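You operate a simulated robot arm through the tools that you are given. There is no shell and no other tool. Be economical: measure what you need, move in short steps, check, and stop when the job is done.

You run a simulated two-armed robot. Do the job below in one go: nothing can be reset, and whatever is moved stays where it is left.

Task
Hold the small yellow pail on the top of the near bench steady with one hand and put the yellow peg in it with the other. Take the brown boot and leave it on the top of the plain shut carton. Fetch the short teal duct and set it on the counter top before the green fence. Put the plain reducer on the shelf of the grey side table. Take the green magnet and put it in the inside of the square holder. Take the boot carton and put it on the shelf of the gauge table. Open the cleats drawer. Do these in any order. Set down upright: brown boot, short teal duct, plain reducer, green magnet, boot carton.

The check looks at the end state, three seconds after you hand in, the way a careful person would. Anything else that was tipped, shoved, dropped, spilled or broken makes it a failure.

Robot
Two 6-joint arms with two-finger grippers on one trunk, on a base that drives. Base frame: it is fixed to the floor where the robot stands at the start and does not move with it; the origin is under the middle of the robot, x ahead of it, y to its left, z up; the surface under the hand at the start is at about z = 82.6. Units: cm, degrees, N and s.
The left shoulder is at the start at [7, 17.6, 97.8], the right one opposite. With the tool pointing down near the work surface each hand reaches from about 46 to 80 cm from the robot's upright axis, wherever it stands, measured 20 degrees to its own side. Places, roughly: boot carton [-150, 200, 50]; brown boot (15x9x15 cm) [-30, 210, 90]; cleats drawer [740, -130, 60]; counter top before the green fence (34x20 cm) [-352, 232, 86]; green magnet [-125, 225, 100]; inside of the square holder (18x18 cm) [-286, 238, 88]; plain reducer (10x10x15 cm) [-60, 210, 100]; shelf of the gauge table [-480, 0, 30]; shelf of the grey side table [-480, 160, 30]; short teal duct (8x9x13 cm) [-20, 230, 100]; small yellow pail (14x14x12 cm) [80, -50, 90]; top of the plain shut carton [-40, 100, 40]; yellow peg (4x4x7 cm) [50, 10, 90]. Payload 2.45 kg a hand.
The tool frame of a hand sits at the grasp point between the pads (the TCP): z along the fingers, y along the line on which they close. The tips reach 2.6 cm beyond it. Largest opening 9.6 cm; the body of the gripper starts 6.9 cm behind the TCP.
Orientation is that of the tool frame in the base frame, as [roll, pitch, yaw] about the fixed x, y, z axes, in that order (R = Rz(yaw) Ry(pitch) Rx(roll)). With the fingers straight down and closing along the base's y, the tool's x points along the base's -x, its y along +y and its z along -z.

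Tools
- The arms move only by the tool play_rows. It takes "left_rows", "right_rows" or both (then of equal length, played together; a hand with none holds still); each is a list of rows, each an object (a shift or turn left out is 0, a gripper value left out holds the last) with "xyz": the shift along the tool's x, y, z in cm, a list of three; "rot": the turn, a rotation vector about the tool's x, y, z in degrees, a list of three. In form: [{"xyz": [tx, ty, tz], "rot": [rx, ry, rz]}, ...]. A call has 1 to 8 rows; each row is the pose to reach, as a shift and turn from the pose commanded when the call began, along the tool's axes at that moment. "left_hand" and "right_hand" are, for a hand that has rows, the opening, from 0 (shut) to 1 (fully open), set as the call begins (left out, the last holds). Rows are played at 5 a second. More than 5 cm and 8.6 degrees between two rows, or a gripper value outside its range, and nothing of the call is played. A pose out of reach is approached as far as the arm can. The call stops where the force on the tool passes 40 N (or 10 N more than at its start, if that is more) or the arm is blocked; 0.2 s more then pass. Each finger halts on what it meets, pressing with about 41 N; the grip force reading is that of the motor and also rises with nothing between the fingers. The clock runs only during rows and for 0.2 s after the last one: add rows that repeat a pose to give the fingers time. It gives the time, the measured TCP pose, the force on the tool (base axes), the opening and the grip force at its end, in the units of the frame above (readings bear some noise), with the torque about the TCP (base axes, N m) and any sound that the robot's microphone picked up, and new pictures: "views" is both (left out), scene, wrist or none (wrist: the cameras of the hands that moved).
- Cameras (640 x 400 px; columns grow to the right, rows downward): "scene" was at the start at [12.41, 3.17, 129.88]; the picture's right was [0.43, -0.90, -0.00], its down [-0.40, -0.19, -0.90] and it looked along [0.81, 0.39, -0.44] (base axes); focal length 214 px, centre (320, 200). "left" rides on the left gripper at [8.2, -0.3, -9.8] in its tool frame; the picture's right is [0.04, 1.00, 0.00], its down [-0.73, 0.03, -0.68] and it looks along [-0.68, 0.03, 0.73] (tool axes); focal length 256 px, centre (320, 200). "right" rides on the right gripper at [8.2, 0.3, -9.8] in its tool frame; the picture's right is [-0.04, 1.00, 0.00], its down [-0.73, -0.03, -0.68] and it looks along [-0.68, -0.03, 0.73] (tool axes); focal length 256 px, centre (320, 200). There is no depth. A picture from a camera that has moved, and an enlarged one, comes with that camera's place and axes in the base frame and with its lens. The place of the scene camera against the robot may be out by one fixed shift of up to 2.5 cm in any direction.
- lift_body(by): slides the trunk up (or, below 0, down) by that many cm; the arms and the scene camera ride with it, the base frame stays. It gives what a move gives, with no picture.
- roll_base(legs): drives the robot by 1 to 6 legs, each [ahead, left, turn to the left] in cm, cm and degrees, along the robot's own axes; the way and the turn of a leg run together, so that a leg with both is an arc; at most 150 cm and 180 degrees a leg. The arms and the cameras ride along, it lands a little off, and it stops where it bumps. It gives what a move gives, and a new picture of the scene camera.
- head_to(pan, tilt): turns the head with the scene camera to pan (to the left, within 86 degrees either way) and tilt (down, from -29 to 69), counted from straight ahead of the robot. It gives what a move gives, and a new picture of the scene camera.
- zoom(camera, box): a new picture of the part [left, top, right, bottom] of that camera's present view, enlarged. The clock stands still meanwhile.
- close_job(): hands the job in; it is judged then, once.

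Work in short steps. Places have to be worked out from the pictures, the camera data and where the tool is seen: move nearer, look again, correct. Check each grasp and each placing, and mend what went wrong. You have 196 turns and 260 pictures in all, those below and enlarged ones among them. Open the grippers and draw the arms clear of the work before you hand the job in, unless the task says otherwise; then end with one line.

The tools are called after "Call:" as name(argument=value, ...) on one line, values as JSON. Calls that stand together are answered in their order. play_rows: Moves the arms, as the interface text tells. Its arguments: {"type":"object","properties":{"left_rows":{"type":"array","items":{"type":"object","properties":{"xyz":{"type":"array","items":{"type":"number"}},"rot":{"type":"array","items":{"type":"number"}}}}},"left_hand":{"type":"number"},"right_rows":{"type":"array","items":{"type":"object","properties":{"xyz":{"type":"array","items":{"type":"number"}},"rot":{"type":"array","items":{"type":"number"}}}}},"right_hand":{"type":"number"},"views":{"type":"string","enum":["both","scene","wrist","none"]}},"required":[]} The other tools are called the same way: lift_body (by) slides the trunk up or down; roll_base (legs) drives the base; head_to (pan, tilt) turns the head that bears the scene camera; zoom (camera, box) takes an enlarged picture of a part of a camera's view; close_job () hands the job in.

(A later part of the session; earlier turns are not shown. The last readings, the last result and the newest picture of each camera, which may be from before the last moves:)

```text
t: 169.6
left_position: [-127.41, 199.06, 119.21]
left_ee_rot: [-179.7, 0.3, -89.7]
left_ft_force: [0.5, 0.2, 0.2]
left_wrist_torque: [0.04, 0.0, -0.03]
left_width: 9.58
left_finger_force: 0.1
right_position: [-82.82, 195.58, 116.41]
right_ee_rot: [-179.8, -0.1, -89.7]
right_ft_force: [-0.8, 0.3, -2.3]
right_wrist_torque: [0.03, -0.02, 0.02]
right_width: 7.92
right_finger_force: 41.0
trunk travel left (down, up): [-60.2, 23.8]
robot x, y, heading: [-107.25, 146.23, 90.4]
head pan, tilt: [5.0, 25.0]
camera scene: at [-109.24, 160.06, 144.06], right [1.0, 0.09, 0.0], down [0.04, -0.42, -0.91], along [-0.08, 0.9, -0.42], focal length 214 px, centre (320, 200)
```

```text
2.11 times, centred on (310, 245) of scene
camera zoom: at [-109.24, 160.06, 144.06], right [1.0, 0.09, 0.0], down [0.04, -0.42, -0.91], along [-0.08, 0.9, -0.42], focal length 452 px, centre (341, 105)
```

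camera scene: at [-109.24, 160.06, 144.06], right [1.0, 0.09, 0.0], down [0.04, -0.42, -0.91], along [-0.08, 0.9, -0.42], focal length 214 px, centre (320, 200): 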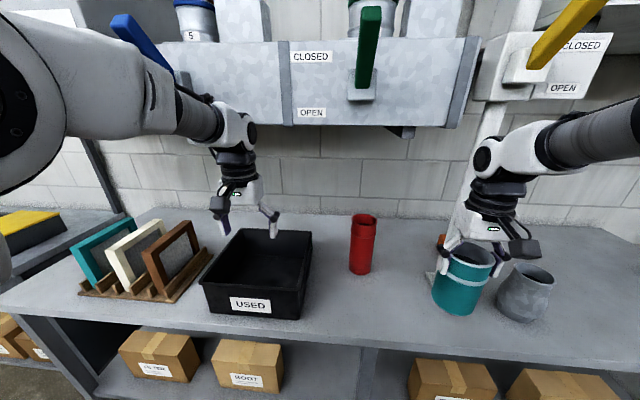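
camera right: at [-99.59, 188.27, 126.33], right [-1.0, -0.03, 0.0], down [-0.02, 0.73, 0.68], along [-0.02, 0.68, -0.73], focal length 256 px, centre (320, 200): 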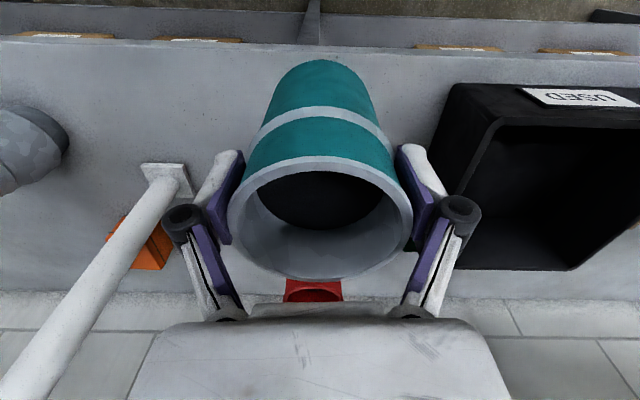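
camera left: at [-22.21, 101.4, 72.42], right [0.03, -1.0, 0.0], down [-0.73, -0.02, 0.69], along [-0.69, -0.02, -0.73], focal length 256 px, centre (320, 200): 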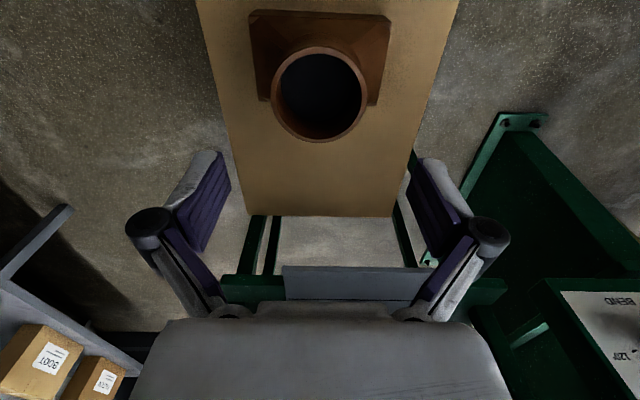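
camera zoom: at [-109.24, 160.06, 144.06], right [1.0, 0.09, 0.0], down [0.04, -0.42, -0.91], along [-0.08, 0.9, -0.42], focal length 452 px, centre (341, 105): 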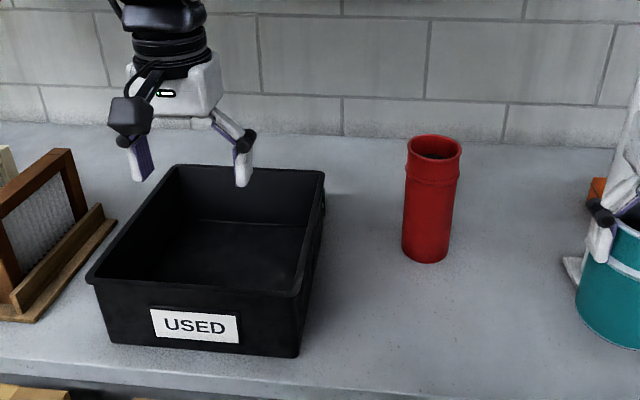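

The magnet isn't on that face; an earlier view from the east showed it at the bin's back-right corner. I drive 35 cm east and look along the back side.

Call:
roll_base(legs=[[0, -35, 0]])

Call:
head_to(pan=45, tilt=25)

```text
t: 171.9
left_position: [-92.23, 199.32, 119.23]
left_ee_rot: [-179.8, 0.3, -89.7]
left_ft_force: [-0.7, -0.8, -0.3]
left_wrist_torque: [0.01, 0.02, -0.04]
left_width: 9.61
left_finger_force: 0.1
right_position: [-47.67, 195.68, 116.38]
right_ee_rot: [-179.7, 0.1, -89.7]
right_ft_force: [0.6, 0.0, -1.6]
right_wrist_torque: [-0.01, 0.01, 0.02]
right_width: 7.92
right_finger_force: 40.8
trunk travel left (down, up): [-60.2, 23.8]
robot x, y, heading: [-72.2, 147.11, 90.2]
head pan, tilt: [5.0, 25.0]
camera scene: at [-73.98, 160.21, 144.07], right [1.0, 0.09, 0.0], down [0.04, -0.42, -0.91], along [-0.08, 0.9, -0.42], focal length 214 px, centre (320, 200)
```

scene: 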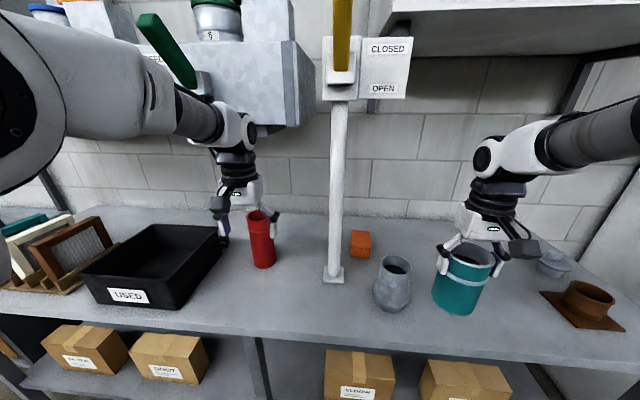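

```text
t: 173.0
left_position: [-92.09, 199.37, 119.4]
left_ee_rot: [-179.8, 0.3, -89.7]
left_ft_force: [-0.8, -0.5, -0.4]
left_wrist_torque: [0.01, 0.02, 0.02]
left_width: 9.61
left_finger_force: 0.0
right_position: [-47.58, 195.86, 116.38]
right_ee_rot: [-179.7, 0.0, -89.7]
right_ft_force: [-0.3, 0.3, -1.5]
right_wrist_torque: [0.0, 0.0, -0.01]
right_width: 7.91
right_finger_force: 41.4
trunk travel left (down, up): [-60.2, 23.8]
robot x, y, heading: [-72.18, 146.58, 90.1]
head pan, tilt: [45.0, 25.0]
camera scene: at [-79.65, 157.53, 144.07], right [0.7, 0.71, 0.0], down [0.3, -0.3, -0.91], along [-0.64, 0.64, -0.42], focal length 214 px, centre (320, 200)
```

scene: 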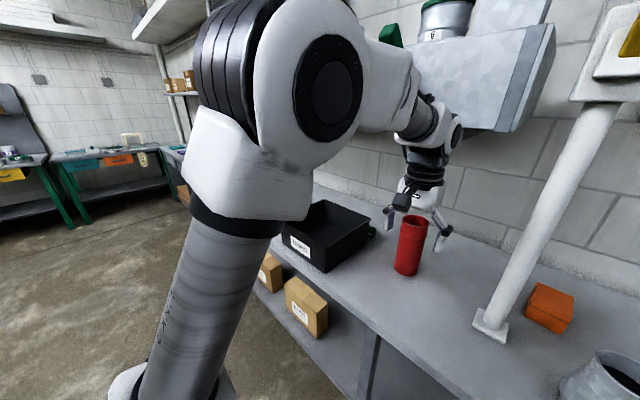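

Call:
zoom(camera="scene", box=[270, 180, 430, 280])

```text
4.00 times, centred on (350, 230) of scene
camera zoom: at [-79.65, 157.53, 144.07], right [0.7, 0.71, 0.0], down [0.3, -0.3, -0.91], along [-0.64, 0.64, -0.42], focal length 858 px, centre (200, 80)
```

zoom: 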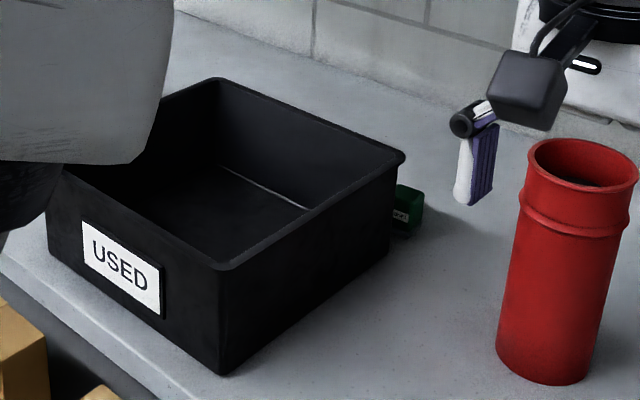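

The green magnet sits on the table directly behind the bin's back-right corner, about [-120, 229]. The wall unit's underside is at z≈138.7, front y≈216, so I must stay low. I yaw the left hand 90° (camera toward +x) and raise the right hand with the duct.

Call:
play_rows(left_rows=[{"rot": [0, 0, -8]}, {"rot": [0, 0, -16]}, {"rot": [0, 0, -24]}, {"rot": [0, 0, -32]}, {"rot": [0, 0, -40]}, {"rot": [0, 0, -48]}, {"rot": [0, 0, -56]}, {"rot": [0, 0, -64]}], right_rows=[{"xyz": [0, -1, -1.5]}, {"xyz": [0, -2, -3]}, {"xyz": [0, -3, -4.5]}, {"xyz": [0, -4, -6]}, {"xyz": [0, -5, -7.5]}, {"xyz": [0, -6, -9]}, {"xyz": [0, -7, -10.5]}, {"xyz": [0, -8, -12]}], views="none")

Call:
play_rows(left_rows=[{"rot": [0, 0, -8]}, {"rot": [0, 0, -16]}, {"rot": [0, 0, -24]}, {"rot": [0, 0, -26]}], views="none")

Call:
lift_body(by=-12)

Call:
roll_base(legs=[[6, 18, 0]])

```text
t: 174.8
left_position: [-92.1, 199.35, 119.35]
left_ee_rot: [-179.7, 0.0, -25.6]
left_ft_force: [1.0, 0.5, 0.4]
left_wrist_torque: [0.02, 0.0, 0.04]
left_width: 9.6
left_finger_force: 0.2
right_position: [-39.52, 195.78, 128.48]
right_ee_rot: [-179.9, 0.1, -89.7]
right_ft_force: [0.3, 0.1, -1.8]
right_wrist_torque: [-0.04, -0.01, 0.01]
right_width: 7.92
right_finger_force: 41.1
trunk travel left (down, up): [-60.2, 23.8]
robot x, y, heading: [-72.16, 147.05, 90.2]
head pan, tilt: [45.0, 25.0]
```

```text
t: 175.8
left_position: [-92.16, 199.39, 119.19]
left_ee_rot: [-179.6, -0.2, 0.5]
left_ft_force: [0.3, -0.4, -0.3]
left_wrist_torque: [0.0, 0.0, 0.0]
left_width: 9.61
left_finger_force: 0.1
right_position: [-39.62, 195.94, 128.45]
right_ee_rot: [-179.7, 0.0, -89.7]
right_ft_force: [1.4, 0.1, -2.2]
right_wrist_torque: [-0.05, 0.03, 0.0]
right_width: 7.94
right_finger_force: 41.4
trunk travel left (down, up): [-60.2, 23.8]
robot x, y, heading: [-72.15, 146.9, 90.1]
head pan, tilt: [45.0, 25.0]
```

```text
t: 177.3
left_position: [-92.1, 199.26, 107.31]
left_ee_rot: [-179.7, -0.2, 0.3]
left_ft_force: [0.6, 0.5, 0.2]
left_wrist_torque: [0.02, 0.02, -0.04]
left_width: 9.59
left_finger_force: 0.1
right_position: [-39.65, 195.78, 116.46]
right_ee_rot: [-179.7, -0.1, -89.7]
right_ft_force: [0.2, 0.2, -1.9]
right_wrist_torque: [0.0, 0.0, -0.03]
right_width: 7.94
right_finger_force: 41.4
trunk travel left (down, up): [-48.2, 35.8]
robot x, y, heading: [-72.12, 146.56, 90.1]
head pan, tilt: [45.0, 25.0]
```

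```text
t: 178.8
left_position: [-110.3, 205.33, 107.27]
left_ee_rot: [-179.6, -0.1, 0.3]
left_ft_force: [-0.3, -0.3, 0.2]
left_wrist_torque: [-0.01, -0.02, 0.03]
left_width: 9.59
left_finger_force: 0.1
right_position: [-57.78, 201.82, 116.4]
right_ee_rot: [-179.7, 0.0, -89.7]
right_ft_force: [0.0, 0.5, -2.3]
right_wrist_torque: [-0.05, -0.03, 0.0]
right_width: 7.91
right_finger_force: 40.8
trunk travel left (down, up): [-48.2, 35.8]
robot x, y, heading: [-90.39, 152.83, 90.1]
head pan, tilt: [45.0, 25.0]
camera scene: at [-97.76, 163.49, 132.06], right [0.7, 0.71, 0.0], down [0.3, -0.3, -0.91], along [-0.64, 0.64, -0.42], focal length 214 px, centre (320, 200)
```

scene: 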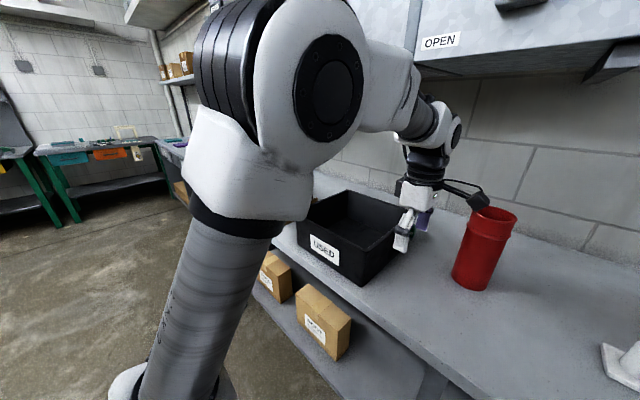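

I move the left hand toward the corner for a wrist picture, staying above the red cylinder (top ≈110, at [-99, 219]).

Call:
play_rows(left_rows=[{"xyz": [-2, -4, 0]}, {"xyz": [-4, -8, 0]}, {"xyz": [-5, -12, 0]}, {"xyz": [-5, -15, 0]}, {"xyz": [-5, -15, 0]}], views="wrist")

```text
t: 180.0
left_position: [-115.38, 220.05, 107.35]
left_ee_rot: [-179.7, -0.2, 0.3]
left_ft_force: [0.4, -0.2, 0.7]
left_wrist_torque: [0.05, -0.02, 0.02]
left_width: 9.62
left_finger_force: 0.1
right_position: [-57.73, 201.69, 116.58]
right_ee_rot: [-179.7, 0.1, -89.7]
right_ft_force: [-0.4, 0.2, -2.4]
right_wrist_torque: [-0.01, -0.01, -0.01]
right_width: 7.88
right_finger_force: 40.6
trunk travel left (down, up): [-48.2, 35.8]
robot x, y, heading: [-90.48, 152.32, 90.3]
head pan, tilt: [45.0, 25.0]
camera left: at [-107.14, 220.47, 117.2], right [0.05, -1.0, -0.01], down [-0.74, -0.04, 0.68], along [-0.68, -0.03, -0.74], focal length 256 px, centre (320, 200)
```

left: 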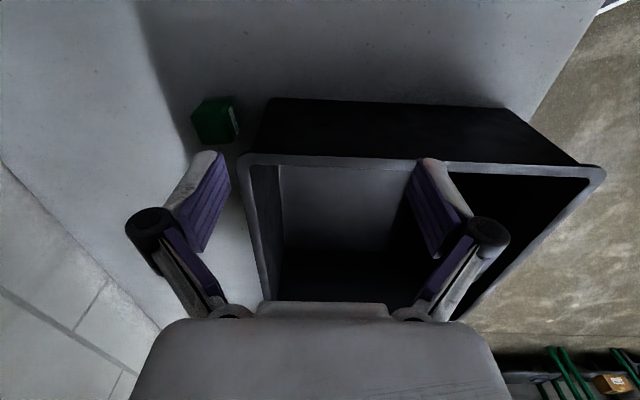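

The magnet is a ~4 cm cube at about [-119.9, 231, 91.5], with a ~3 cm gap to the bin. I tuck the right hand in, then shift the base left and forward for reach.

Call:
play_rows(right_rows=[{"xyz": [4, -3, 0]}, {"xyz": [8, -6, 0]}, {"xyz": [8, -6, 0]}], views="none")

Call:
roll_base(legs=[[3.5, 14, 0]])

```text
t: 180.8
left_position: [-115.42, 220.09, 107.3]
left_ee_rot: [-179.7, -0.2, 0.3]
left_ft_force: [-0.4, -0.4, 0.1]
left_wrist_torque: [-0.01, 0.01, 0.02]
left_width: 9.59
left_finger_force: 0.1
right_position: [-51.28, 200.33, 117.06]
right_ee_rot: [-179.6, -0.2, -89.7]
right_ft_force: [-0.6, -0.3, -2.0]
right_wrist_torque: [-0.01, -0.03, 0.01]
right_width: 7.9
right_finger_force: 41.6
right hand out of reach, approached as far as the arm can: row 1, 2, 3
trunk travel left (down, up): [-48.2, 35.8]
robot x, y, heading: [-89.9, 152.93, 90.3]
head pan, tilt: [45.0, 25.0]
```

```text
t: 182.2
left_position: [-129.23, 223.64, 107.04]
left_ee_rot: [-179.7, -0.2, 0.4]
left_ft_force: [1.1, -0.5, -0.4]
left_wrist_torque: [-0.01, -0.02, -0.02]
left_width: 9.61
left_finger_force: 0.0
right_position: [-65.07, 203.92, 117.06]
right_ee_rot: [-179.8, -0.1, -89.6]
right_ft_force: [-0.3, -0.1, -2.0]
right_wrist_torque: [-0.03, -0.04, 0.02]
right_width: 7.93
right_finger_force: 41.2
trunk travel left (down, up): [-48.2, 35.8]
robot x, y, heading: [-103.94, 155.96, 90.3]
head pan, tilt: [45.0, 25.0]
camera scene: at [-111.62, 166.9, 132.07], right [0.7, 0.71, 0.0], down [0.3, -0.3, -0.91], along [-0.64, 0.64, -0.42], focal length 214 px, centre (320, 200)
```

scene: 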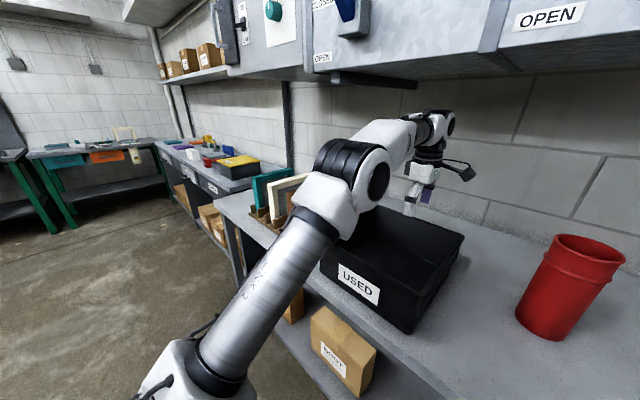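

I move over the magnet with the opening reduced to 6.5 cm.

Call:
play_rows(left_rows=[{"xyz": [3, -2, 0]}, {"xyz": [6, -4, 0]}, {"xyz": [9, -6, 0]}, {"xyz": [9.3, -7.5, 2]}, {"xyz": [9.3, -7.5, 3]}, {"xyz": [9.3, -7.5, 3]}], left_hand=0.68, views="wrist")

```text
t: 183.6
left_position: [-121.2, 226.99, 103.96]
left_ee_rot: [-179.7, -0.2, 0.3]
left_ft_force: [-0.2, 0.4, -0.4]
left_wrist_torque: [0.0, 0.04, 0.0]
left_width: 6.56
left_finger_force: 0.2
left hand out of reach, approached as far as the arm can: row 2, 3, 4, 5, 6
right_position: [-65.07, 203.79, 117.02]
right_ee_rot: [-179.7, -0.1, -89.6]
right_ft_force: [-0.1, 0.0, -2.0]
right_wrist_torque: [0.0, 0.01, 0.01]
right_width: 7.89
right_finger_force: 41.4
trunk travel left (down, up): [-48.2, 35.8]
robot x, y, heading: [-103.84, 155.78, 90.2]
head pan, tilt: [45.0, 25.0]
camera left: at [-113.03, 227.42, 113.9], right [0.05, -1.0, -0.01], down [-0.74, -0.04, 0.68], along [-0.68, -0.03, -0.74], focal length 256 px, centre (320, 200)
```

left: 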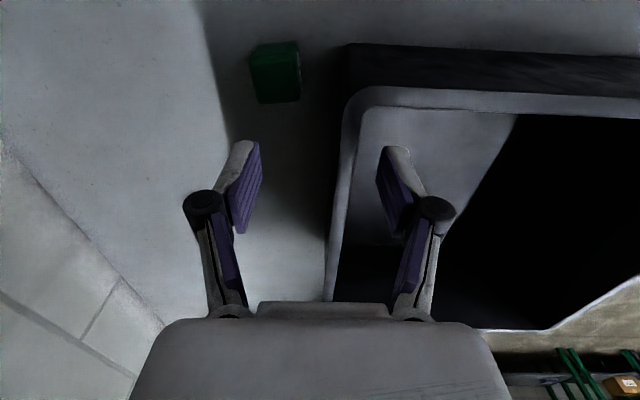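

At this height reach is short. I go down to the right of the bin first, then move back along and around behind it.

Call:
play_rows(left_rows=[{"xyz": [4.5, 0, 0]}, {"xyz": [8.5, 0, 0.5]}, {"xyz": [8.5, 0, 4]}, {"xyz": [8.5, -1.5, 7]}, {"xyz": [8.5, -3, 9.5]}, {"xyz": [8.5, -4.8, 11]}, {"xyz": [8.5, -4.8, 11]}], views="both")

```text
t: 184.0
left_position: [-119.24, 226.48, 103.8]
left_ee_rot: [-179.6, 0.6, 0.8]
left_ft_force: [-13.7, -1.5, -1.6]
left_wrist_torque: [0.14, 0.26, -0.56]
left_width: 6.53
left_finger_force: 0.1
left hand out of reach, approached as far as the arm can: row 1
right_position: [-65.2, 203.82, 117.16]
right_ee_rot: [-179.9, 0.0, -89.5]
right_ft_force: [0.5, -0.2, -1.9]
right_wrist_torque: [-0.03, 0.06, -0.01]
right_width: 7.91
right_finger_force: 41.1
trunk travel left (down, up): [-48.2, 35.8]
robot x, y, heading: [-104.26, 155.98, 90.3]
head pan, tilt: [45.0, 25.0]
stopped in row 1 (left hand): the force on the tool passed its limit at 64 N (the readings are from after the stop); the commanded pose is now the measured one
camera scene: at [-111.69, 166.79, 132.07], right [0.7, 0.71, 0.0], down [0.3, -0.3, -0.91], along [-0.65, 0.64, -0.42], focal length 214 px, centre (320, 200)
camera left: at [-110.83, 226.96, 113.7], right [0.05, -1.0, -0.01], down [-0.73, -0.04, 0.69], along [-0.68, -0.03, -0.73], focal length 256 px, centre (320, 200)
```

scene: 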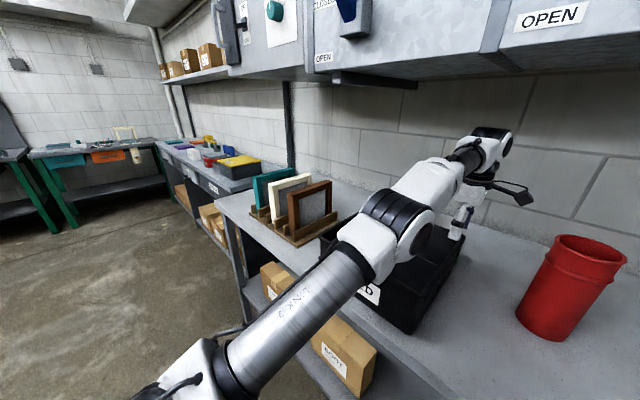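
left: 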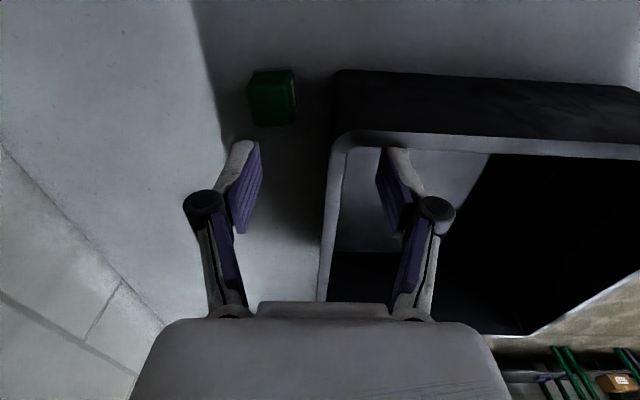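

The finger caught the bin's rim (the bin looks unmoved). I raise 3.5 cm first, then repeat the way around.

Call:
play_rows(left_rows=[{"xyz": [-0.5, 0.3, -1.5]}, {"xyz": [0, 0.5, -3.5]}, {"xyz": [4, 0.5, -3.5]}, {"xyz": [8, 0.5, -3.5]}, {"xyz": [8, 0.5, -3.5]}], views="wrist")

```text
t: 185.2
left_position: [-112.01, 224.04, 106.39]
left_ee_rot: [-179.7, 0.3, 0.7]
left_ft_force: [-1.0, -0.2, -0.4]
left_wrist_torque: [-0.02, -0.02, 0.0]
left_width: 6.51
left_finger_force: 0.1
left hand out of reach, approached as far as the arm can: row 2, 3, 4, 5
right_position: [-65.2, 203.97, 117.1]
right_ee_rot: [-179.7, 0.0, -89.6]
right_ft_force: [-0.7, -0.2, -2.5]
right_wrist_torque: [-0.03, -0.01, -0.02]
right_width: 7.92
right_finger_force: 41.0
trunk travel left (down, up): [-48.2, 35.8]
robot x, y, heading: [-103.97, 155.9, 90.6]
head pan, tilt: [45.0, 25.0]
camera left: at [-103.85, 224.4, 116.26], right [0.05, -1.0, -0.01], down [-0.73, -0.04, 0.68], along [-0.68, -0.03, -0.73], focal length 256 px, centre (320, 200)
```

left: 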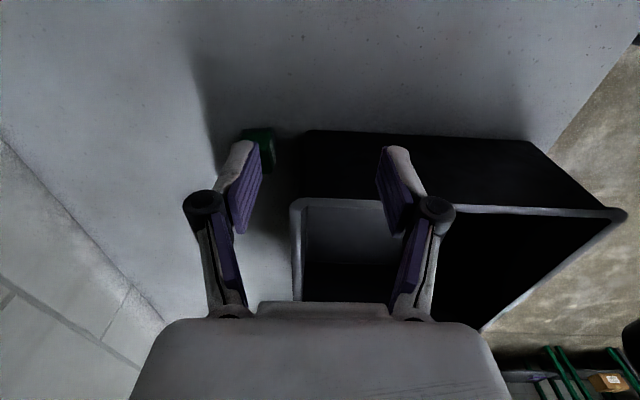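

The bin hasn't moved. I now go down right of it while moving toward the wall, keeping clear of the red cylinder.

Call:
play_rows(left_rows=[{"xyz": [-1.5, -2, 2.5]}, {"xyz": [-2, -4, 6]}, {"xyz": [-2, -6, 9]}, {"xyz": [-2, -7.9, 12]}, {"xyz": [-2, -7.9, 13]}, {"xyz": [-2, -7.9, 13]}], views="wrist")

```text
t: 186.6
left_position: [-115.18, 229.26, 92.99]
left_ee_rot: [-179.5, 0.4, 0.7]
left_ft_force: [0.1, -0.8, 0.4]
left_wrist_torque: [0.01, 0.01, -0.06]
left_width: 6.5
left_finger_force: 0.1
left hand out of reach, approached as far as the arm can: row 1, 2, 3, 4, 5, 6
right_position: [-65.15, 203.89, 116.96]
right_ee_rot: [-179.9, -0.1, -89.6]
right_ft_force: [-0.4, -1.1, -1.6]
right_wrist_torque: [-0.05, -0.01, -0.01]
right_width: 7.9
right_finger_force: 41.2
trunk travel left (down, up): [-48.2, 35.8]
robot x, y, heading: [-103.96, 156.02, 90.2]
head pan, tilt: [45.0, 25.0]
camera left: at [-106.85, 229.72, 102.82], right [0.05, -1.0, -0.01], down [-0.73, -0.04, 0.68], along [-0.68, -0.03, -0.73], focal length 256 px, centre (320, 200)
```

left: 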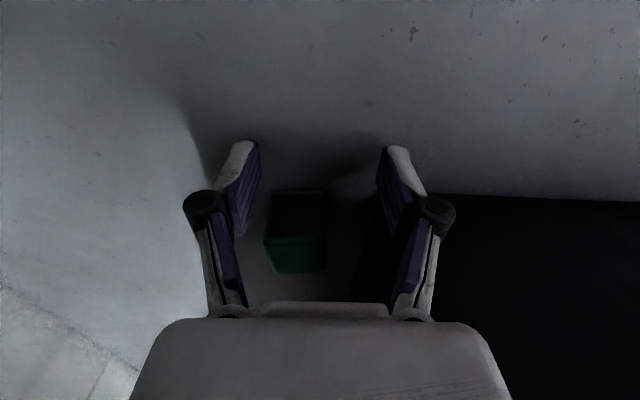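

Reach stops 2 cm short in y; I inch the base forward 1.8 cm.

Call:
roll_base(legs=[[1.8, 0, 0]])

Call:
play_rows(left_rows=[{"xyz": [-1.5, 0, 0]}, {"xyz": [-3, 0, 0]}, {"xyz": [-4.9, 0, 0.3]}, {"xyz": [-4.9, 0, 0.3]}], views="wrist")

```text
t: 187.4
left_position: [-115.05, 231.03, 92.99]
left_ee_rot: [-179.5, 0.5, 0.7]
left_ft_force: [0.0, -0.1, -0.6]
left_wrist_torque: [-0.02, 0.0, 0.0]
left_width: 6.52
left_finger_force: 0.1
right_position: [-65.19, 205.52, 117.08]
right_ee_rot: [-179.9, 0.0, -89.5]
right_ft_force: [-0.5, -0.7, -1.7]
right_wrist_torque: [0.0, 0.05, 0.01]
right_width: 7.93
right_finger_force: 41.2
trunk travel left (down, up): [-48.2, 35.8]
robot x, y, heading: [-103.95, 157.76, 90.4]
head pan, tilt: [45.0, 25.0]
camera scene: at [-111.65, 168.58, 132.08], right [0.7, 0.71, 0.0], down [0.3, -0.3, -0.91], along [-0.65, 0.64, -0.42], focal length 214 px, centre (320, 200)
```

scene: 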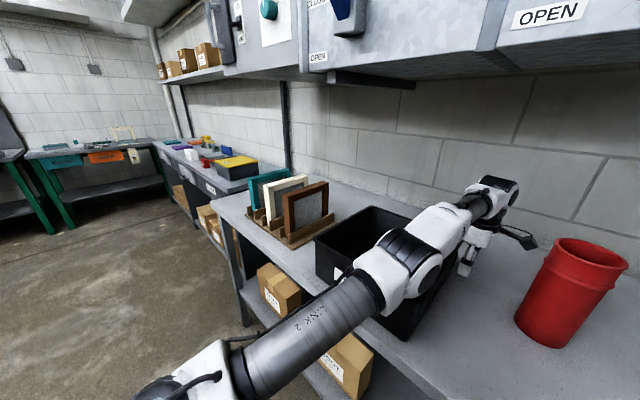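

```text
t: 188.4
left_position: [-119.88, 231.01, 92.82]
left_ee_rot: [-179.6, 0.3, 0.8]
left_ft_force: [0.8, 0.2, 0.2]
left_wrist_torque: [0.02, -0.01, 0.02]
left_width: 6.58
left_finger_force: 0.0
right_position: [-65.12, 205.63, 117.14]
right_ee_rot: [-179.8, 0.0, -89.5]
right_ft_force: [-0.5, -0.2, -2.7]
right_wrist_torque: [0.02, 0.03, -0.02]
right_width: 7.89
right_finger_force: 41.2
trunk travel left (down, up): [-48.2, 35.8]
robot x, y, heading: [-104.11, 158.42, 90.3]
head pan, tilt: [45.0, 25.0]
camera left: at [-111.65, 231.41, 102.63], right [0.05, -1.0, -0.01], down [-0.73, -0.04, 0.68], along [-0.68, -0.03, -0.73], focal length 256 px, centre (320, 200)
```

left: 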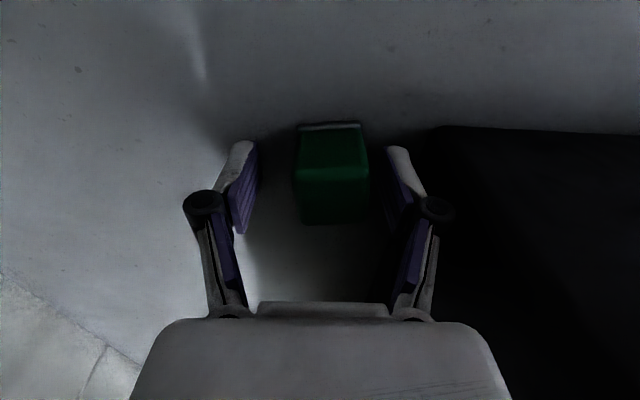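

The magnet is between the fingers. I close.

Call:
play_rows(left_rows=[{"xyz": [0, 0, 0]}, {"xyz": [0, 0, 0]}, {"xyz": [0, 0, 0]}], left_hand=0, views="wrist")

```text
t: 189.2
left_position: [-120.04, 230.93, 93.03]
left_ee_rot: [-179.3, 0.4, 0.7]
left_ft_force: [-2.3, 2.5, 14.7]
left_wrist_torque: [-0.05, 0.2, 0.0]
left_width: 3.29
left_finger_force: 41.2
right_position: [-65.08, 205.43, 117.17]
right_ee_rot: [-179.8, -0.1, -89.5]
right_ft_force: [0.1, -0.1, -2.1]
right_wrist_torque: [-0.04, 0.01, 0.0]
right_width: 7.91
right_finger_force: 40.8
trunk travel left (down, up): [-48.2, 35.8]
robot x, y, heading: [-104.23, 158.01, 90.4]
head pan, tilt: [45.0, 25.0]
camera left: at [-111.67, 231.3, 102.82], right [0.05, -1.0, -0.01], down [-0.73, -0.05, 0.68], along [-0.68, -0.03, -0.73], focal length 256 px, centre (320, 200)
```

left: 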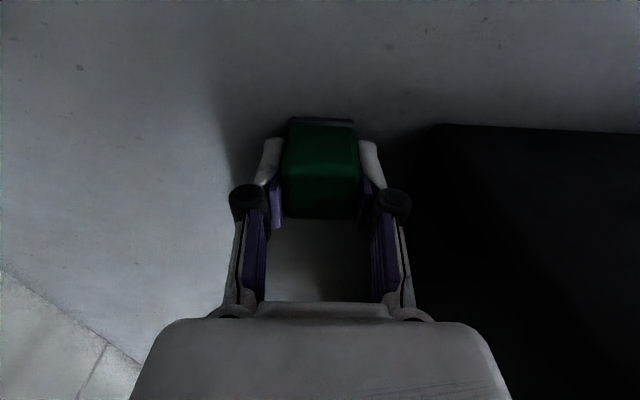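

The magnet is gripped (3.3 cm). I retrace the path: slide right of the bin, then up and back.

Call:
play_rows(left_rows=[{"xyz": [0, 0, -0.7]}, {"xyz": [2.5, 0, -1]}, {"xyz": [5.5, 0, -1.5]}, {"xyz": [5.5, 1.5, -5]}, {"xyz": [5.8, 3.5, -9]}, {"xyz": [5.8, 6, -13]}, {"xyz": [5.8, 8, -14.5]}, {"xyz": [5.8, 8, -14.5]}], views="both")

```text
t: 191.0
left_position: [-113.93, 222.95, 107.09]
left_ee_rot: [-179.7, 0.4, 0.7]
left_ft_force: [-0.4, 0.3, -0.1]
left_wrist_torque: [-0.03, 0.02, 0.01]
left_width: 3.33
left_finger_force: 40.9
left hand out of reach, approached as far as the arm can: row 3
right_position: [-65.13, 205.72, 117.09]
right_ee_rot: [-179.8, -0.1, -89.5]
right_ft_force: [0.5, 0.3, -1.8]
right_wrist_torque: [-0.03, -0.03, 0.01]
right_width: 7.89
right_finger_force: 41.3
trunk travel left (down, up): [-48.2, 35.8]
robot x, y, heading: [-103.83, 158.04, 90.3]
head pan, tilt: [45.0, 25.0]
camera scene: at [-111.65, 168.78, 132.05], right [0.7, 0.71, 0.0], down [0.3, -0.3, -0.91], along [-0.65, 0.64, -0.42], focal length 214 px, centre (320, 200)
camera left: at [-105.67, 223.4, 116.91], right [0.05, -1.0, -0.01], down [-0.73, -0.04, 0.68], along [-0.68, -0.03, -0.73], focal length 256 px, centre (320, 200)
```

scene: 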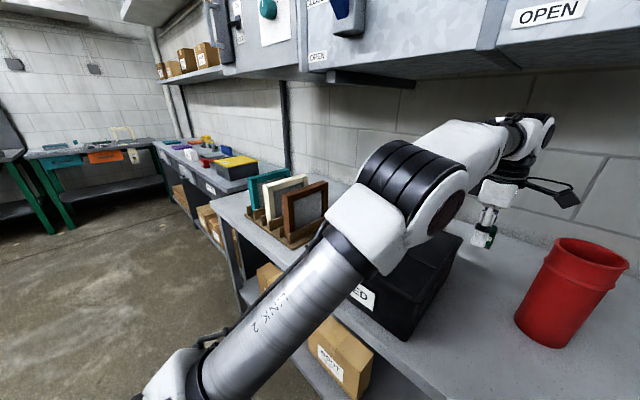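
left: 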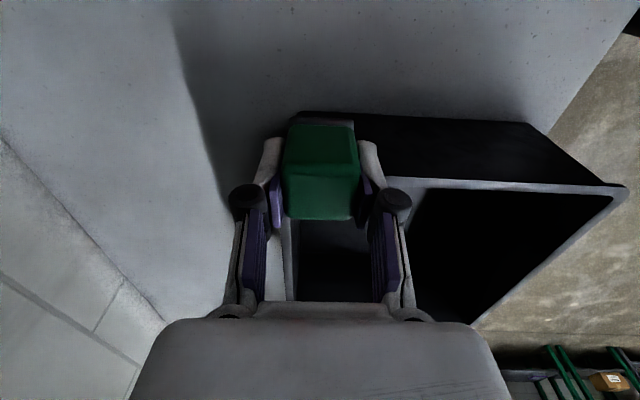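

The magnet is held. I draw the left hand back from under the unit.

Call:
play_rows(left_rows=[{"xyz": [-1, 4.5, -0.5]}, {"xyz": [-2, 9, -1]}, {"xyz": [-3, 13.5, -1]}, {"xyz": [-4, 18, -1]}, {"xyz": [-6, 20, -1]}, {"xyz": [-6, 20, -1]}], views="none")

Call:
roll_base(legs=[[-9, 0, 0]])

```text
t: 192.4
left_position: [-119.74, 205.12, 107.49]
left_ee_rot: [-179.4, 0.4, 0.7]
left_ft_force: [-0.4, 0.1, -0.1]
left_wrist_torque: [0.03, 0.02, 0.0]
left_width: 3.32
left_finger_force: 41.2
left hand out of reach, approached as far as the arm can: row 4, 5, 6
right_position: [-65.02, 205.64, 117.2]
right_ee_rot: [-179.8, 0.0, -89.7]
right_ft_force: [-0.4, -0.6, -2.1]
right_wrist_torque: [-0.02, 0.02, 0.02]
right_width: 7.92
right_finger_force: 41.1
trunk travel left (down, up): [-48.2, 35.8]
robot x, y, heading: [-104.5, 157.79, 90.3]
head pan, tilt: [45.0, 25.0]
```

```text
t: 193.5
left_position: [-119.57, 196.0, 107.46]
left_ee_rot: [-179.6, 0.3, 0.8]
left_ft_force: [0.4, -0.2, -0.9]
left_wrist_torque: [0.02, 0.0, -0.01]
left_width: 3.3
left_finger_force: 41.6
right_position: [-65.06, 196.41, 117.12]
right_ee_rot: [-179.9, -0.1, -89.6]
right_ft_force: [0.3, -1.9, -1.4]
right_wrist_torque: [0.0, 0.01, 0.02]
right_width: 7.91
right_finger_force: 40.9
trunk travel left (down, up): [-48.2, 35.8]
robot x, y, heading: [-103.98, 148.85, 90.3]
head pan, tilt: [45.0, 25.0]
camera scene: at [-111.57, 159.58, 132.08], right [0.7, 0.71, 0.0], down [0.3, -0.3, -0.91], along [-0.64, 0.64, -0.42], focal length 214 px, centre (320, 200)
```

scene: 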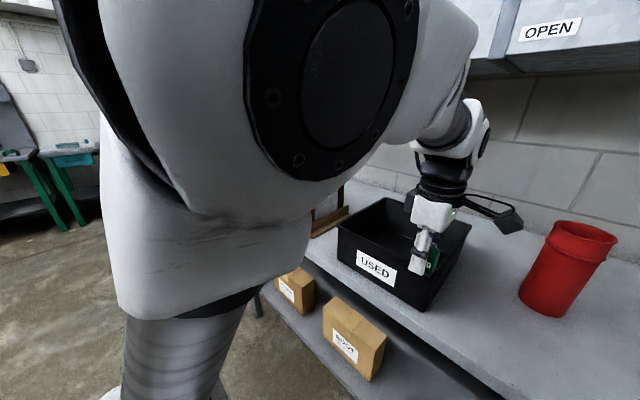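

I raise the trunk, back off 5 cm more and strafe left (west) along the tables.

Call:
lift_body(by=15)

Call:
roll_base(legs=[[-5, 0, 0], [0, 60, 0]])

Call:
head_to(pan=40, tilt=25)

```text
t: 195.2
left_position: [-119.66, 196.07, 122.41]
left_ee_rot: [-179.6, 0.4, 0.7]
left_ft_force: [0.4, 0.6, -1.4]
left_wrist_torque: [-0.02, 0.0, 0.03]
left_width: 3.28
left_finger_force: 40.9
right_position: [-65.05, 196.62, 132.02]
right_ee_rot: [-179.8, -0.1, -89.7]
right_ft_force: [-0.4, 0.2, -2.0]
right_wrist_torque: [0.0, 0.02, -0.01]
right_width: 7.89
right_finger_force: 40.4
trunk travel left (down, up): [-63.2, 20.8]
robot x, y, heading: [-103.84, 148.81, 90.4]
head pan, tilt: [45.0, 25.0]
```

```text
t: 199.1
left_position: [-179.11, 190.81, 122.45]
left_ee_rot: [-179.5, 0.3, 0.6]
left_ft_force: [0.1, -0.3, -0.3]
left_wrist_torque: [0.0, 0.01, -0.01]
left_width: 3.29
left_finger_force: 41.1
right_position: [-124.42, 191.23, 132.18]
right_ee_rot: [-179.8, -0.1, -89.7]
right_ft_force: [0.0, -0.1, -2.4]
right_wrist_torque: [-0.04, -0.02, -0.03]
right_width: 7.89
right_finger_force: 41.1
trunk travel left (down, up): [-63.2, 20.8]
robot x, y, heading: [-163.78, 143.48, 90.1]
head pan, tilt: [45.0, 25.0]
camera scene: at [-170.98, 154.32, 147.07], right [0.7, 0.71, 0.0], down [0.3, -0.3, -0.91], along [-0.64, 0.64, -0.42], focal length 214 px, centre (320, 200)
```

scene: 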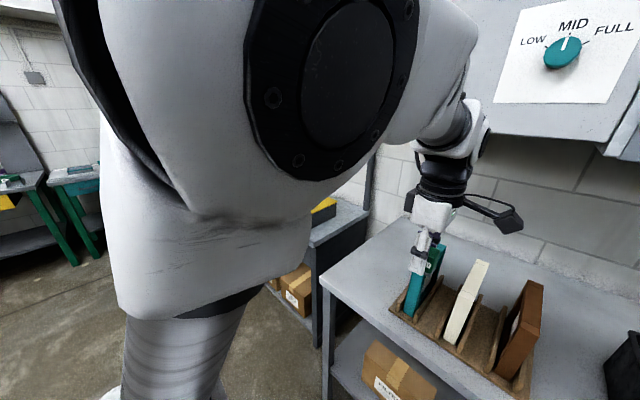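

```text
t: 199.8
left_position: [-179.16, 190.95, 122.48]
left_ee_rot: [-179.6, 0.4, 0.6]
left_ft_force: [-0.2, -0.5, -0.1]
left_wrist_torque: [0.0, -0.01, -0.02]
left_width: 3.34
left_finger_force: 41.1
right_position: [-124.5, 191.25, 132.06]
right_ee_rot: [-179.8, -0.1, -89.7]
right_ft_force: [0.2, -0.1, -2.0]
right_wrist_torque: [0.01, 0.0, 0.0]
right_width: 7.88
right_finger_force: 40.8
trunk travel left (down, up): [-63.2, 20.8]
robot x, y, heading: [-163.61, 144.01, 90.2]
head pan, tilt: [40.0, 25.0]
camera scene: at [-170.49, 154.86, 147.06], right [0.76, 0.65, 0.0], down [0.27, -0.32, -0.91], along [-0.59, 0.69, -0.42], focal length 214 px, centre (320, 200)
```

scene: 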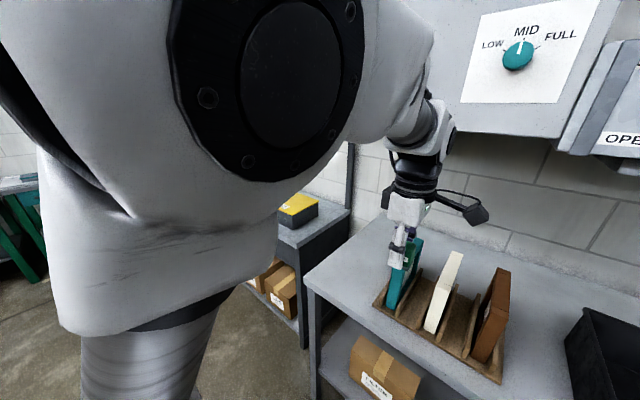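

Passage is clear. I continue 65 cm west and look at the next counter.

Call:
roll_base(legs=[[0, 65, 0]])

Call:
head_to(pan=0, tilt=30)

```text
t: 203.4
left_position: [-244.36, 190.39, 122.5]
left_ee_rot: [-179.6, 0.4, 0.6]
left_ft_force: [-0.3, -0.2, 0.4]
left_wrist_torque: [0.0, 0.02, 0.01]
left_width: 3.29
left_finger_force: 41.2
right_position: [-189.72, 190.83, 132.12]
right_ee_rot: [-179.7, 0.0, -89.5]
right_ft_force: [0.6, -0.2, -3.1]
right_wrist_torque: [0.0, -0.01, 0.0]
right_width: 7.9
right_finger_force: 41.0
trunk travel left (down, up): [-63.2, 20.8]
robot x, y, heading: [-228.8, 142.89, 90.8]
head pan, tilt: [40.0, 25.0]
camera scene: at [-235.61, 154.46, 147.07], right [0.76, 0.65, 0.0], down [0.27, -0.32, -0.91], along [-0.59, 0.69, -0.42], focal length 214 px, centre (320, 200)
```

scene: 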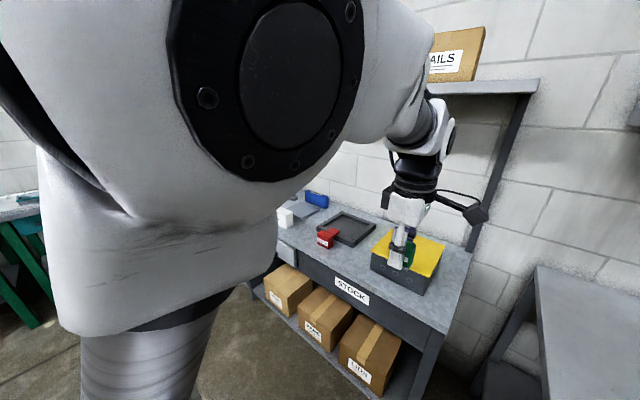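

```text
t: 204.5
left_position: [-244.49, 190.46, 122.47]
left_ee_rot: [-179.6, 0.3, 0.8]
left_ft_force: [0.6, -0.4, -0.5]
left_wrist_torque: [0.03, 0.03, 0.06]
left_width: 3.29
left_finger_force: 41.3
right_position: [-189.8, 190.98, 132.15]
right_ee_rot: [-179.8, -0.1, -89.5]
right_ft_force: [-1.1, 0.5, -2.4]
right_wrist_torque: [0.01, -0.01, 0.02]
right_width: 7.9
right_finger_force: 40.7
trunk travel left (down, up): [-63.2, 20.8]
robot x, y, heading: [-228.99, 143.13, 90.5]
head pan, tilt: [0.0, 30.0]
camera scene: at [-229.75, 156.49, 146.27], right [1.0, 0.01, 0.0], down [0.0, -0.5, -0.87], along [-0.01, 0.87, -0.5], focal length 214 px, centre (320, 200)
```

scene: 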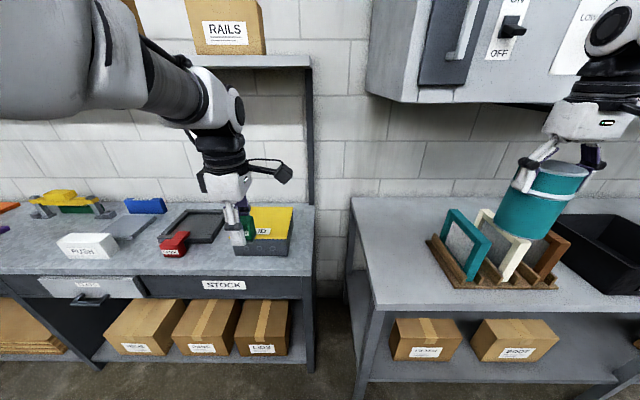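

The dark square frame near [-289, 235] is the holder; the green fence lies further left. I shift west 42 cm and ahead 15 cm.

Call:
roll_base(legs=[[0, 42, 0], [15, 0, 0]])

Call:
head_to(pan=15, tilt=40)

```text
t: 208.0
left_position: [-286.46, 204.89, 122.66]
left_ee_rot: [-179.5, 0.4, 0.5]
left_ft_force: [-0.1, 0.2, -0.3]
left_wrist_torque: [0.05, 0.05, 0.01]
left_width: 3.33
left_finger_force: 41.2
right_position: [-231.93, 205.25, 132.25]
right_ee_rot: [-179.8, 0.1, -89.7]
right_ft_force: [-0.1, -0.2, -2.5]
right_wrist_torque: [0.01, -0.02, -0.03]
right_width: 7.88
right_finger_force: 40.9
trunk travel left (down, up): [-63.2, 20.8]
robot x, y, heading: [-270.84, 157.49, 90.2]
head pan, tilt: [0.0, 30.0]
camera scene: at [-272.0, 170.89, 146.3], right [1.0, 0.0, 0.0], down [0.0, -0.5, -0.87], along [0.0, 0.87, -0.5], focal length 214 px, centre (320, 200)
```

scene: 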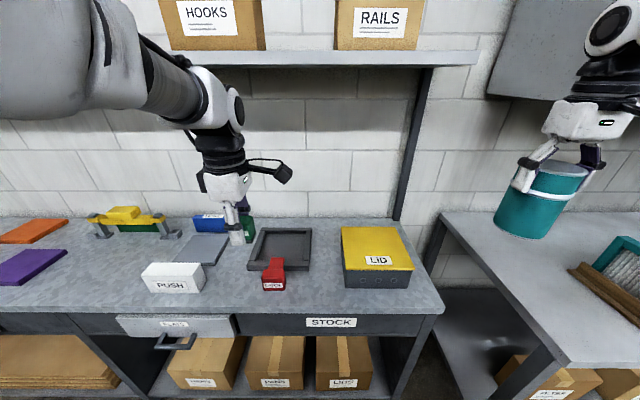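

```text
t: 208.8
left_position: [-286.49, 205.16, 122.42]
left_ee_rot: [-179.6, 0.3, 0.5]
left_ft_force: [0.0, 0.0, -0.4]
left_wrist_torque: [-0.01, -0.01, -0.02]
left_width: 3.29
left_finger_force: 41.0
right_position: [-231.91, 205.59, 131.98]
right_ee_rot: [-179.8, -0.1, -89.6]
right_ft_force: [0.4, 0.1, -1.9]
right_wrist_torque: [-0.02, 0.02, -0.02]
right_width: 7.9
right_finger_force: 41.4
trunk travel left (down, up): [-63.2, 20.8]
robot x, y, heading: [-271.1, 157.5, 90.1]
head pan, tilt: [15.0, 40.0]
camera scene: at [-274.21, 170.38, 144.72], right [0.96, 0.26, 0.0], down [0.17, -0.62, -0.77], along [-0.2, 0.74, -0.64], focal length 214 px, centre (320, 200)
```

scene: 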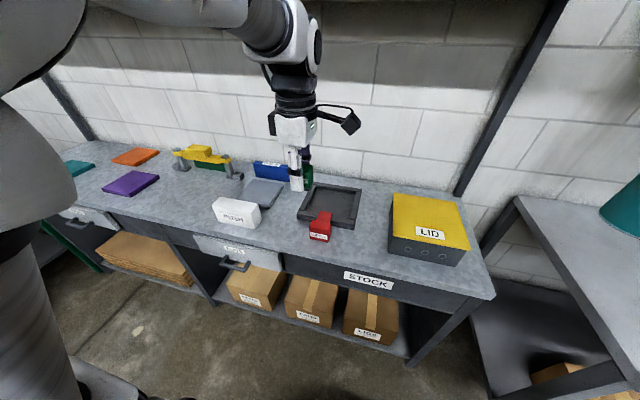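

I zoom on the holder and the fence area.

Call:
zoom(camera="scene", box=[180, 130, 400, 270])

Call:
zoom(camera="scene", box=[60, 130, 280, 240])

```text
2.86 times, centred on (290, 200) of scene
camera zoom: at [-274.21, 170.38, 144.72], right [0.96, 0.26, 0.0], down [0.17, -0.62, -0.77], along [-0.2, 0.74, -0.64], focal length 613 px, centre (406, 200)
```

zoom: 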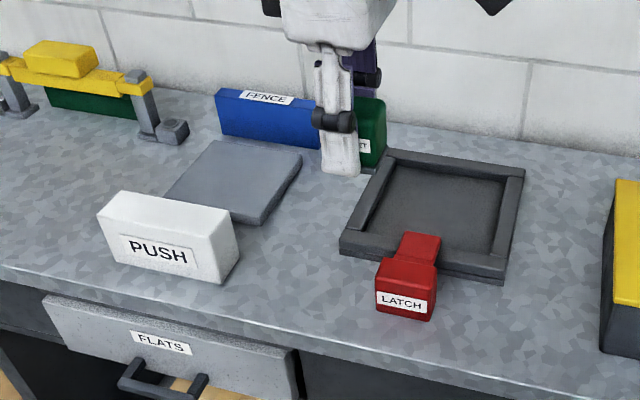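

```text
2.91 times, centred on (170, 185) of scene
camera zoom: at [-274.21, 170.38, 144.72], right [0.96, 0.26, 0.0], down [0.17, -0.62, -0.77], along [-0.2, 0.74, -0.64], focal length 624 px, centre (756, 244)
```

zoom: 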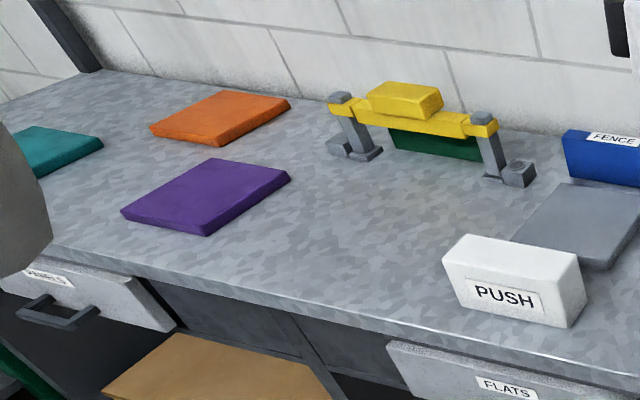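

I lower the trunk, advance 12 cm, and get a wrist view of the holder.

Call:
lift_body(by=-15)

Call:
roll_base(legs=[[11, 0, 0]])

Call:
play_rows(left_rows=[{"xyz": [0, -4, 0]}, {"xyz": [0, -8, 0]}, {"xyz": [0, -12, 0]}, {"xyz": [0, -14, 0]}, {"xyz": [0, -14, 0]}], views="wrist")

```text
t: 210.5
left_position: [-286.59, 204.99, 107.62]
left_ee_rot: [-179.6, 0.4, 0.6]
left_ft_force: [0.1, 0.5, -1.1]
left_wrist_torque: [0.0, 0.01, -0.03]
left_width: 3.33
left_finger_force: 41.2
right_position: [-232.0, 205.47, 117.04]
right_ee_rot: [-179.8, 0.0, -89.6]
right_ft_force: [0.1, -0.3, -1.8]
right_wrist_torque: [-0.05, -0.01, -0.04]
right_width: 7.89
right_finger_force: 40.4
trunk travel left (down, up): [-48.2, 35.8]
robot x, y, heading: [-270.86, 157.63, 90.3]
head pan, tilt: [15.0, 40.0]
```

```text
t: 211.7
left_position: [-286.66, 216.11, 107.46]
left_ee_rot: [-179.6, 0.4, 0.6]
left_ft_force: [0.3, 0.8, 0.3]
left_wrist_torque: [-0.04, -0.01, 0.04]
left_width: 3.29
left_finger_force: 41.4
right_position: [-232.06, 216.5, 117.11]
right_ee_rot: [-179.8, -0.1, -89.8]
right_ft_force: [0.0, 0.1, -2.6]
right_wrist_torque: [-0.02, 0.02, 0.0]
right_width: 7.9
right_finger_force: 41.6
trunk travel left (down, up): [-48.2, 35.8]
robot x, y, heading: [-271.17, 168.47, 90.2]
head pan, tilt: [15.0, 40.0]
camera scene: at [-274.29, 181.32, 129.73], right [0.96, 0.26, 0.0], down [0.17, -0.62, -0.77], along [-0.2, 0.74, -0.64], focal length 214 px, centre (320, 200)
```

scene: 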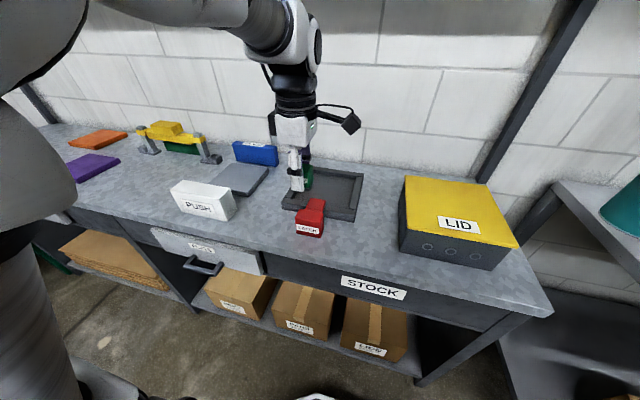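

```text
t: 212.9
left_position: [-286.97, 230.11, 107.72]
left_ee_rot: [-179.6, 0.4, 0.6]
left_ft_force: [0.7, -0.1, -0.3]
left_wrist_torque: [-0.03, 0.02, -0.01]
left_width: 3.28
left_finger_force: 40.8
right_position: [-231.99, 216.41, 117.14]
right_ee_rot: [-179.8, 0.0, -89.6]
right_ft_force: [0.9, 0.2, -2.1]
right_wrist_torque: [-0.04, -0.03, -0.01]
right_width: 7.87
right_finger_force: 41.2
trunk travel left (down, up): [-48.2, 35.8]
robot x, y, heading: [-270.9, 169.02, 90.6]
head pan, tilt: [15.0, 40.0]
camera left: at [-278.63, 230.47, 117.51], right [0.05, -1.0, -0.01], down [-0.73, -0.04, 0.68], along [-0.68, -0.03, -0.73], focal length 256 px, centre (320, 200)
```

left: 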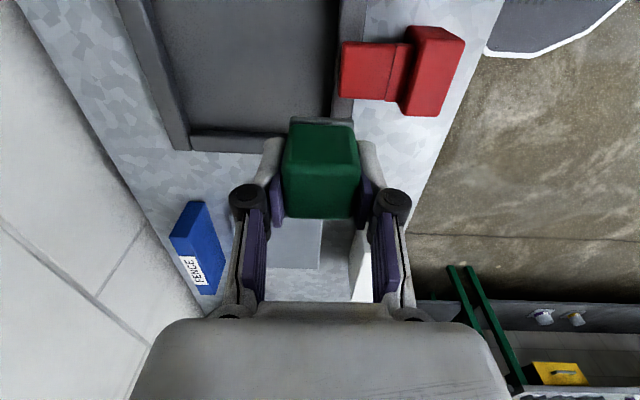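

The holder interior spans x −295…−276, y 228…247.6. I move the magnet over its centre and go down to z≈94.

Call:
play_rows(left_rows=[{"xyz": [0.5, -4, 0]}, {"xyz": [0.8, -7.5, 1]}, {"xyz": [0.8, -7.5, 5.5]}, {"xyz": [0.8, -7.5, 10]}, {"xyz": [0.8, -7.5, 13.5]}, {"xyz": [0.8, -7.5, 13.5]}], views="both")

```text
t: 214.3
left_position: [-286.32, 237.62, 94.2]
left_ee_rot: [-179.5, 0.4, 0.6]
left_ft_force: [-0.5, -0.7, 0.4]
left_wrist_torque: [0.01, 0.02, -0.03]
left_width: 3.3
left_finger_force: 40.5
right_position: [-232.12, 216.5, 117.11]
right_ee_rot: [-179.8, 0.0, -89.7]
right_ft_force: [-0.3, -0.4, -2.4]
right_wrist_torque: [0.01, 0.0, -0.01]
right_width: 7.9
right_finger_force: 40.9
trunk travel left (down, up): [-48.2, 35.8]
robot x, y, heading: [-271.21, 168.7, 90.5]
head pan, tilt: [15.0, 40.0]
camera scene: at [-274.27, 181.26, 129.74], right [0.96, 0.26, 0.0], down [0.17, -0.62, -0.77], along [-0.2, 0.74, -0.64], focal length 214 px, centre (320, 200)
camera left: at [-277.95, 238.05, 104.05], right [0.05, -1.0, -0.01], down [-0.73, -0.04, 0.68], along [-0.68, -0.03, -0.73], focal length 256 px, centre (320, 200)
```

scene: 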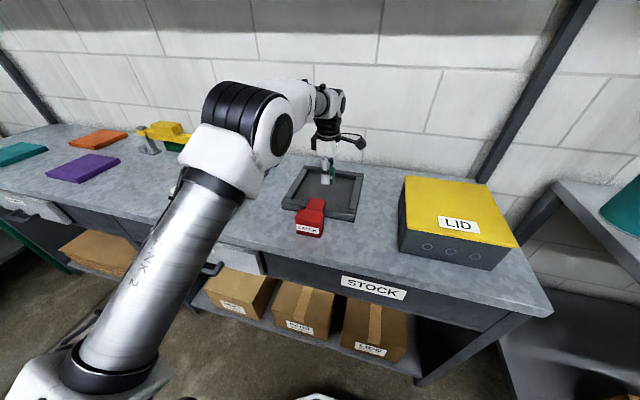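
left: 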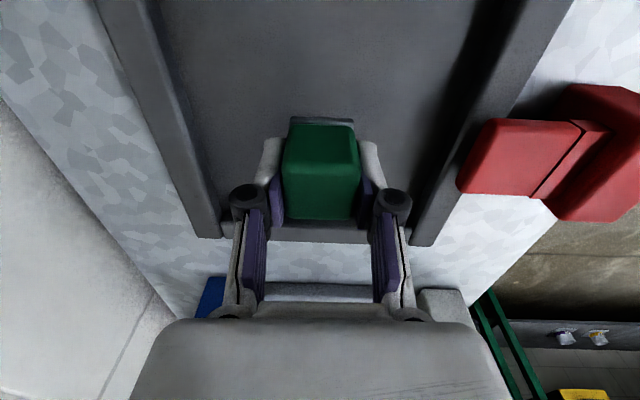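

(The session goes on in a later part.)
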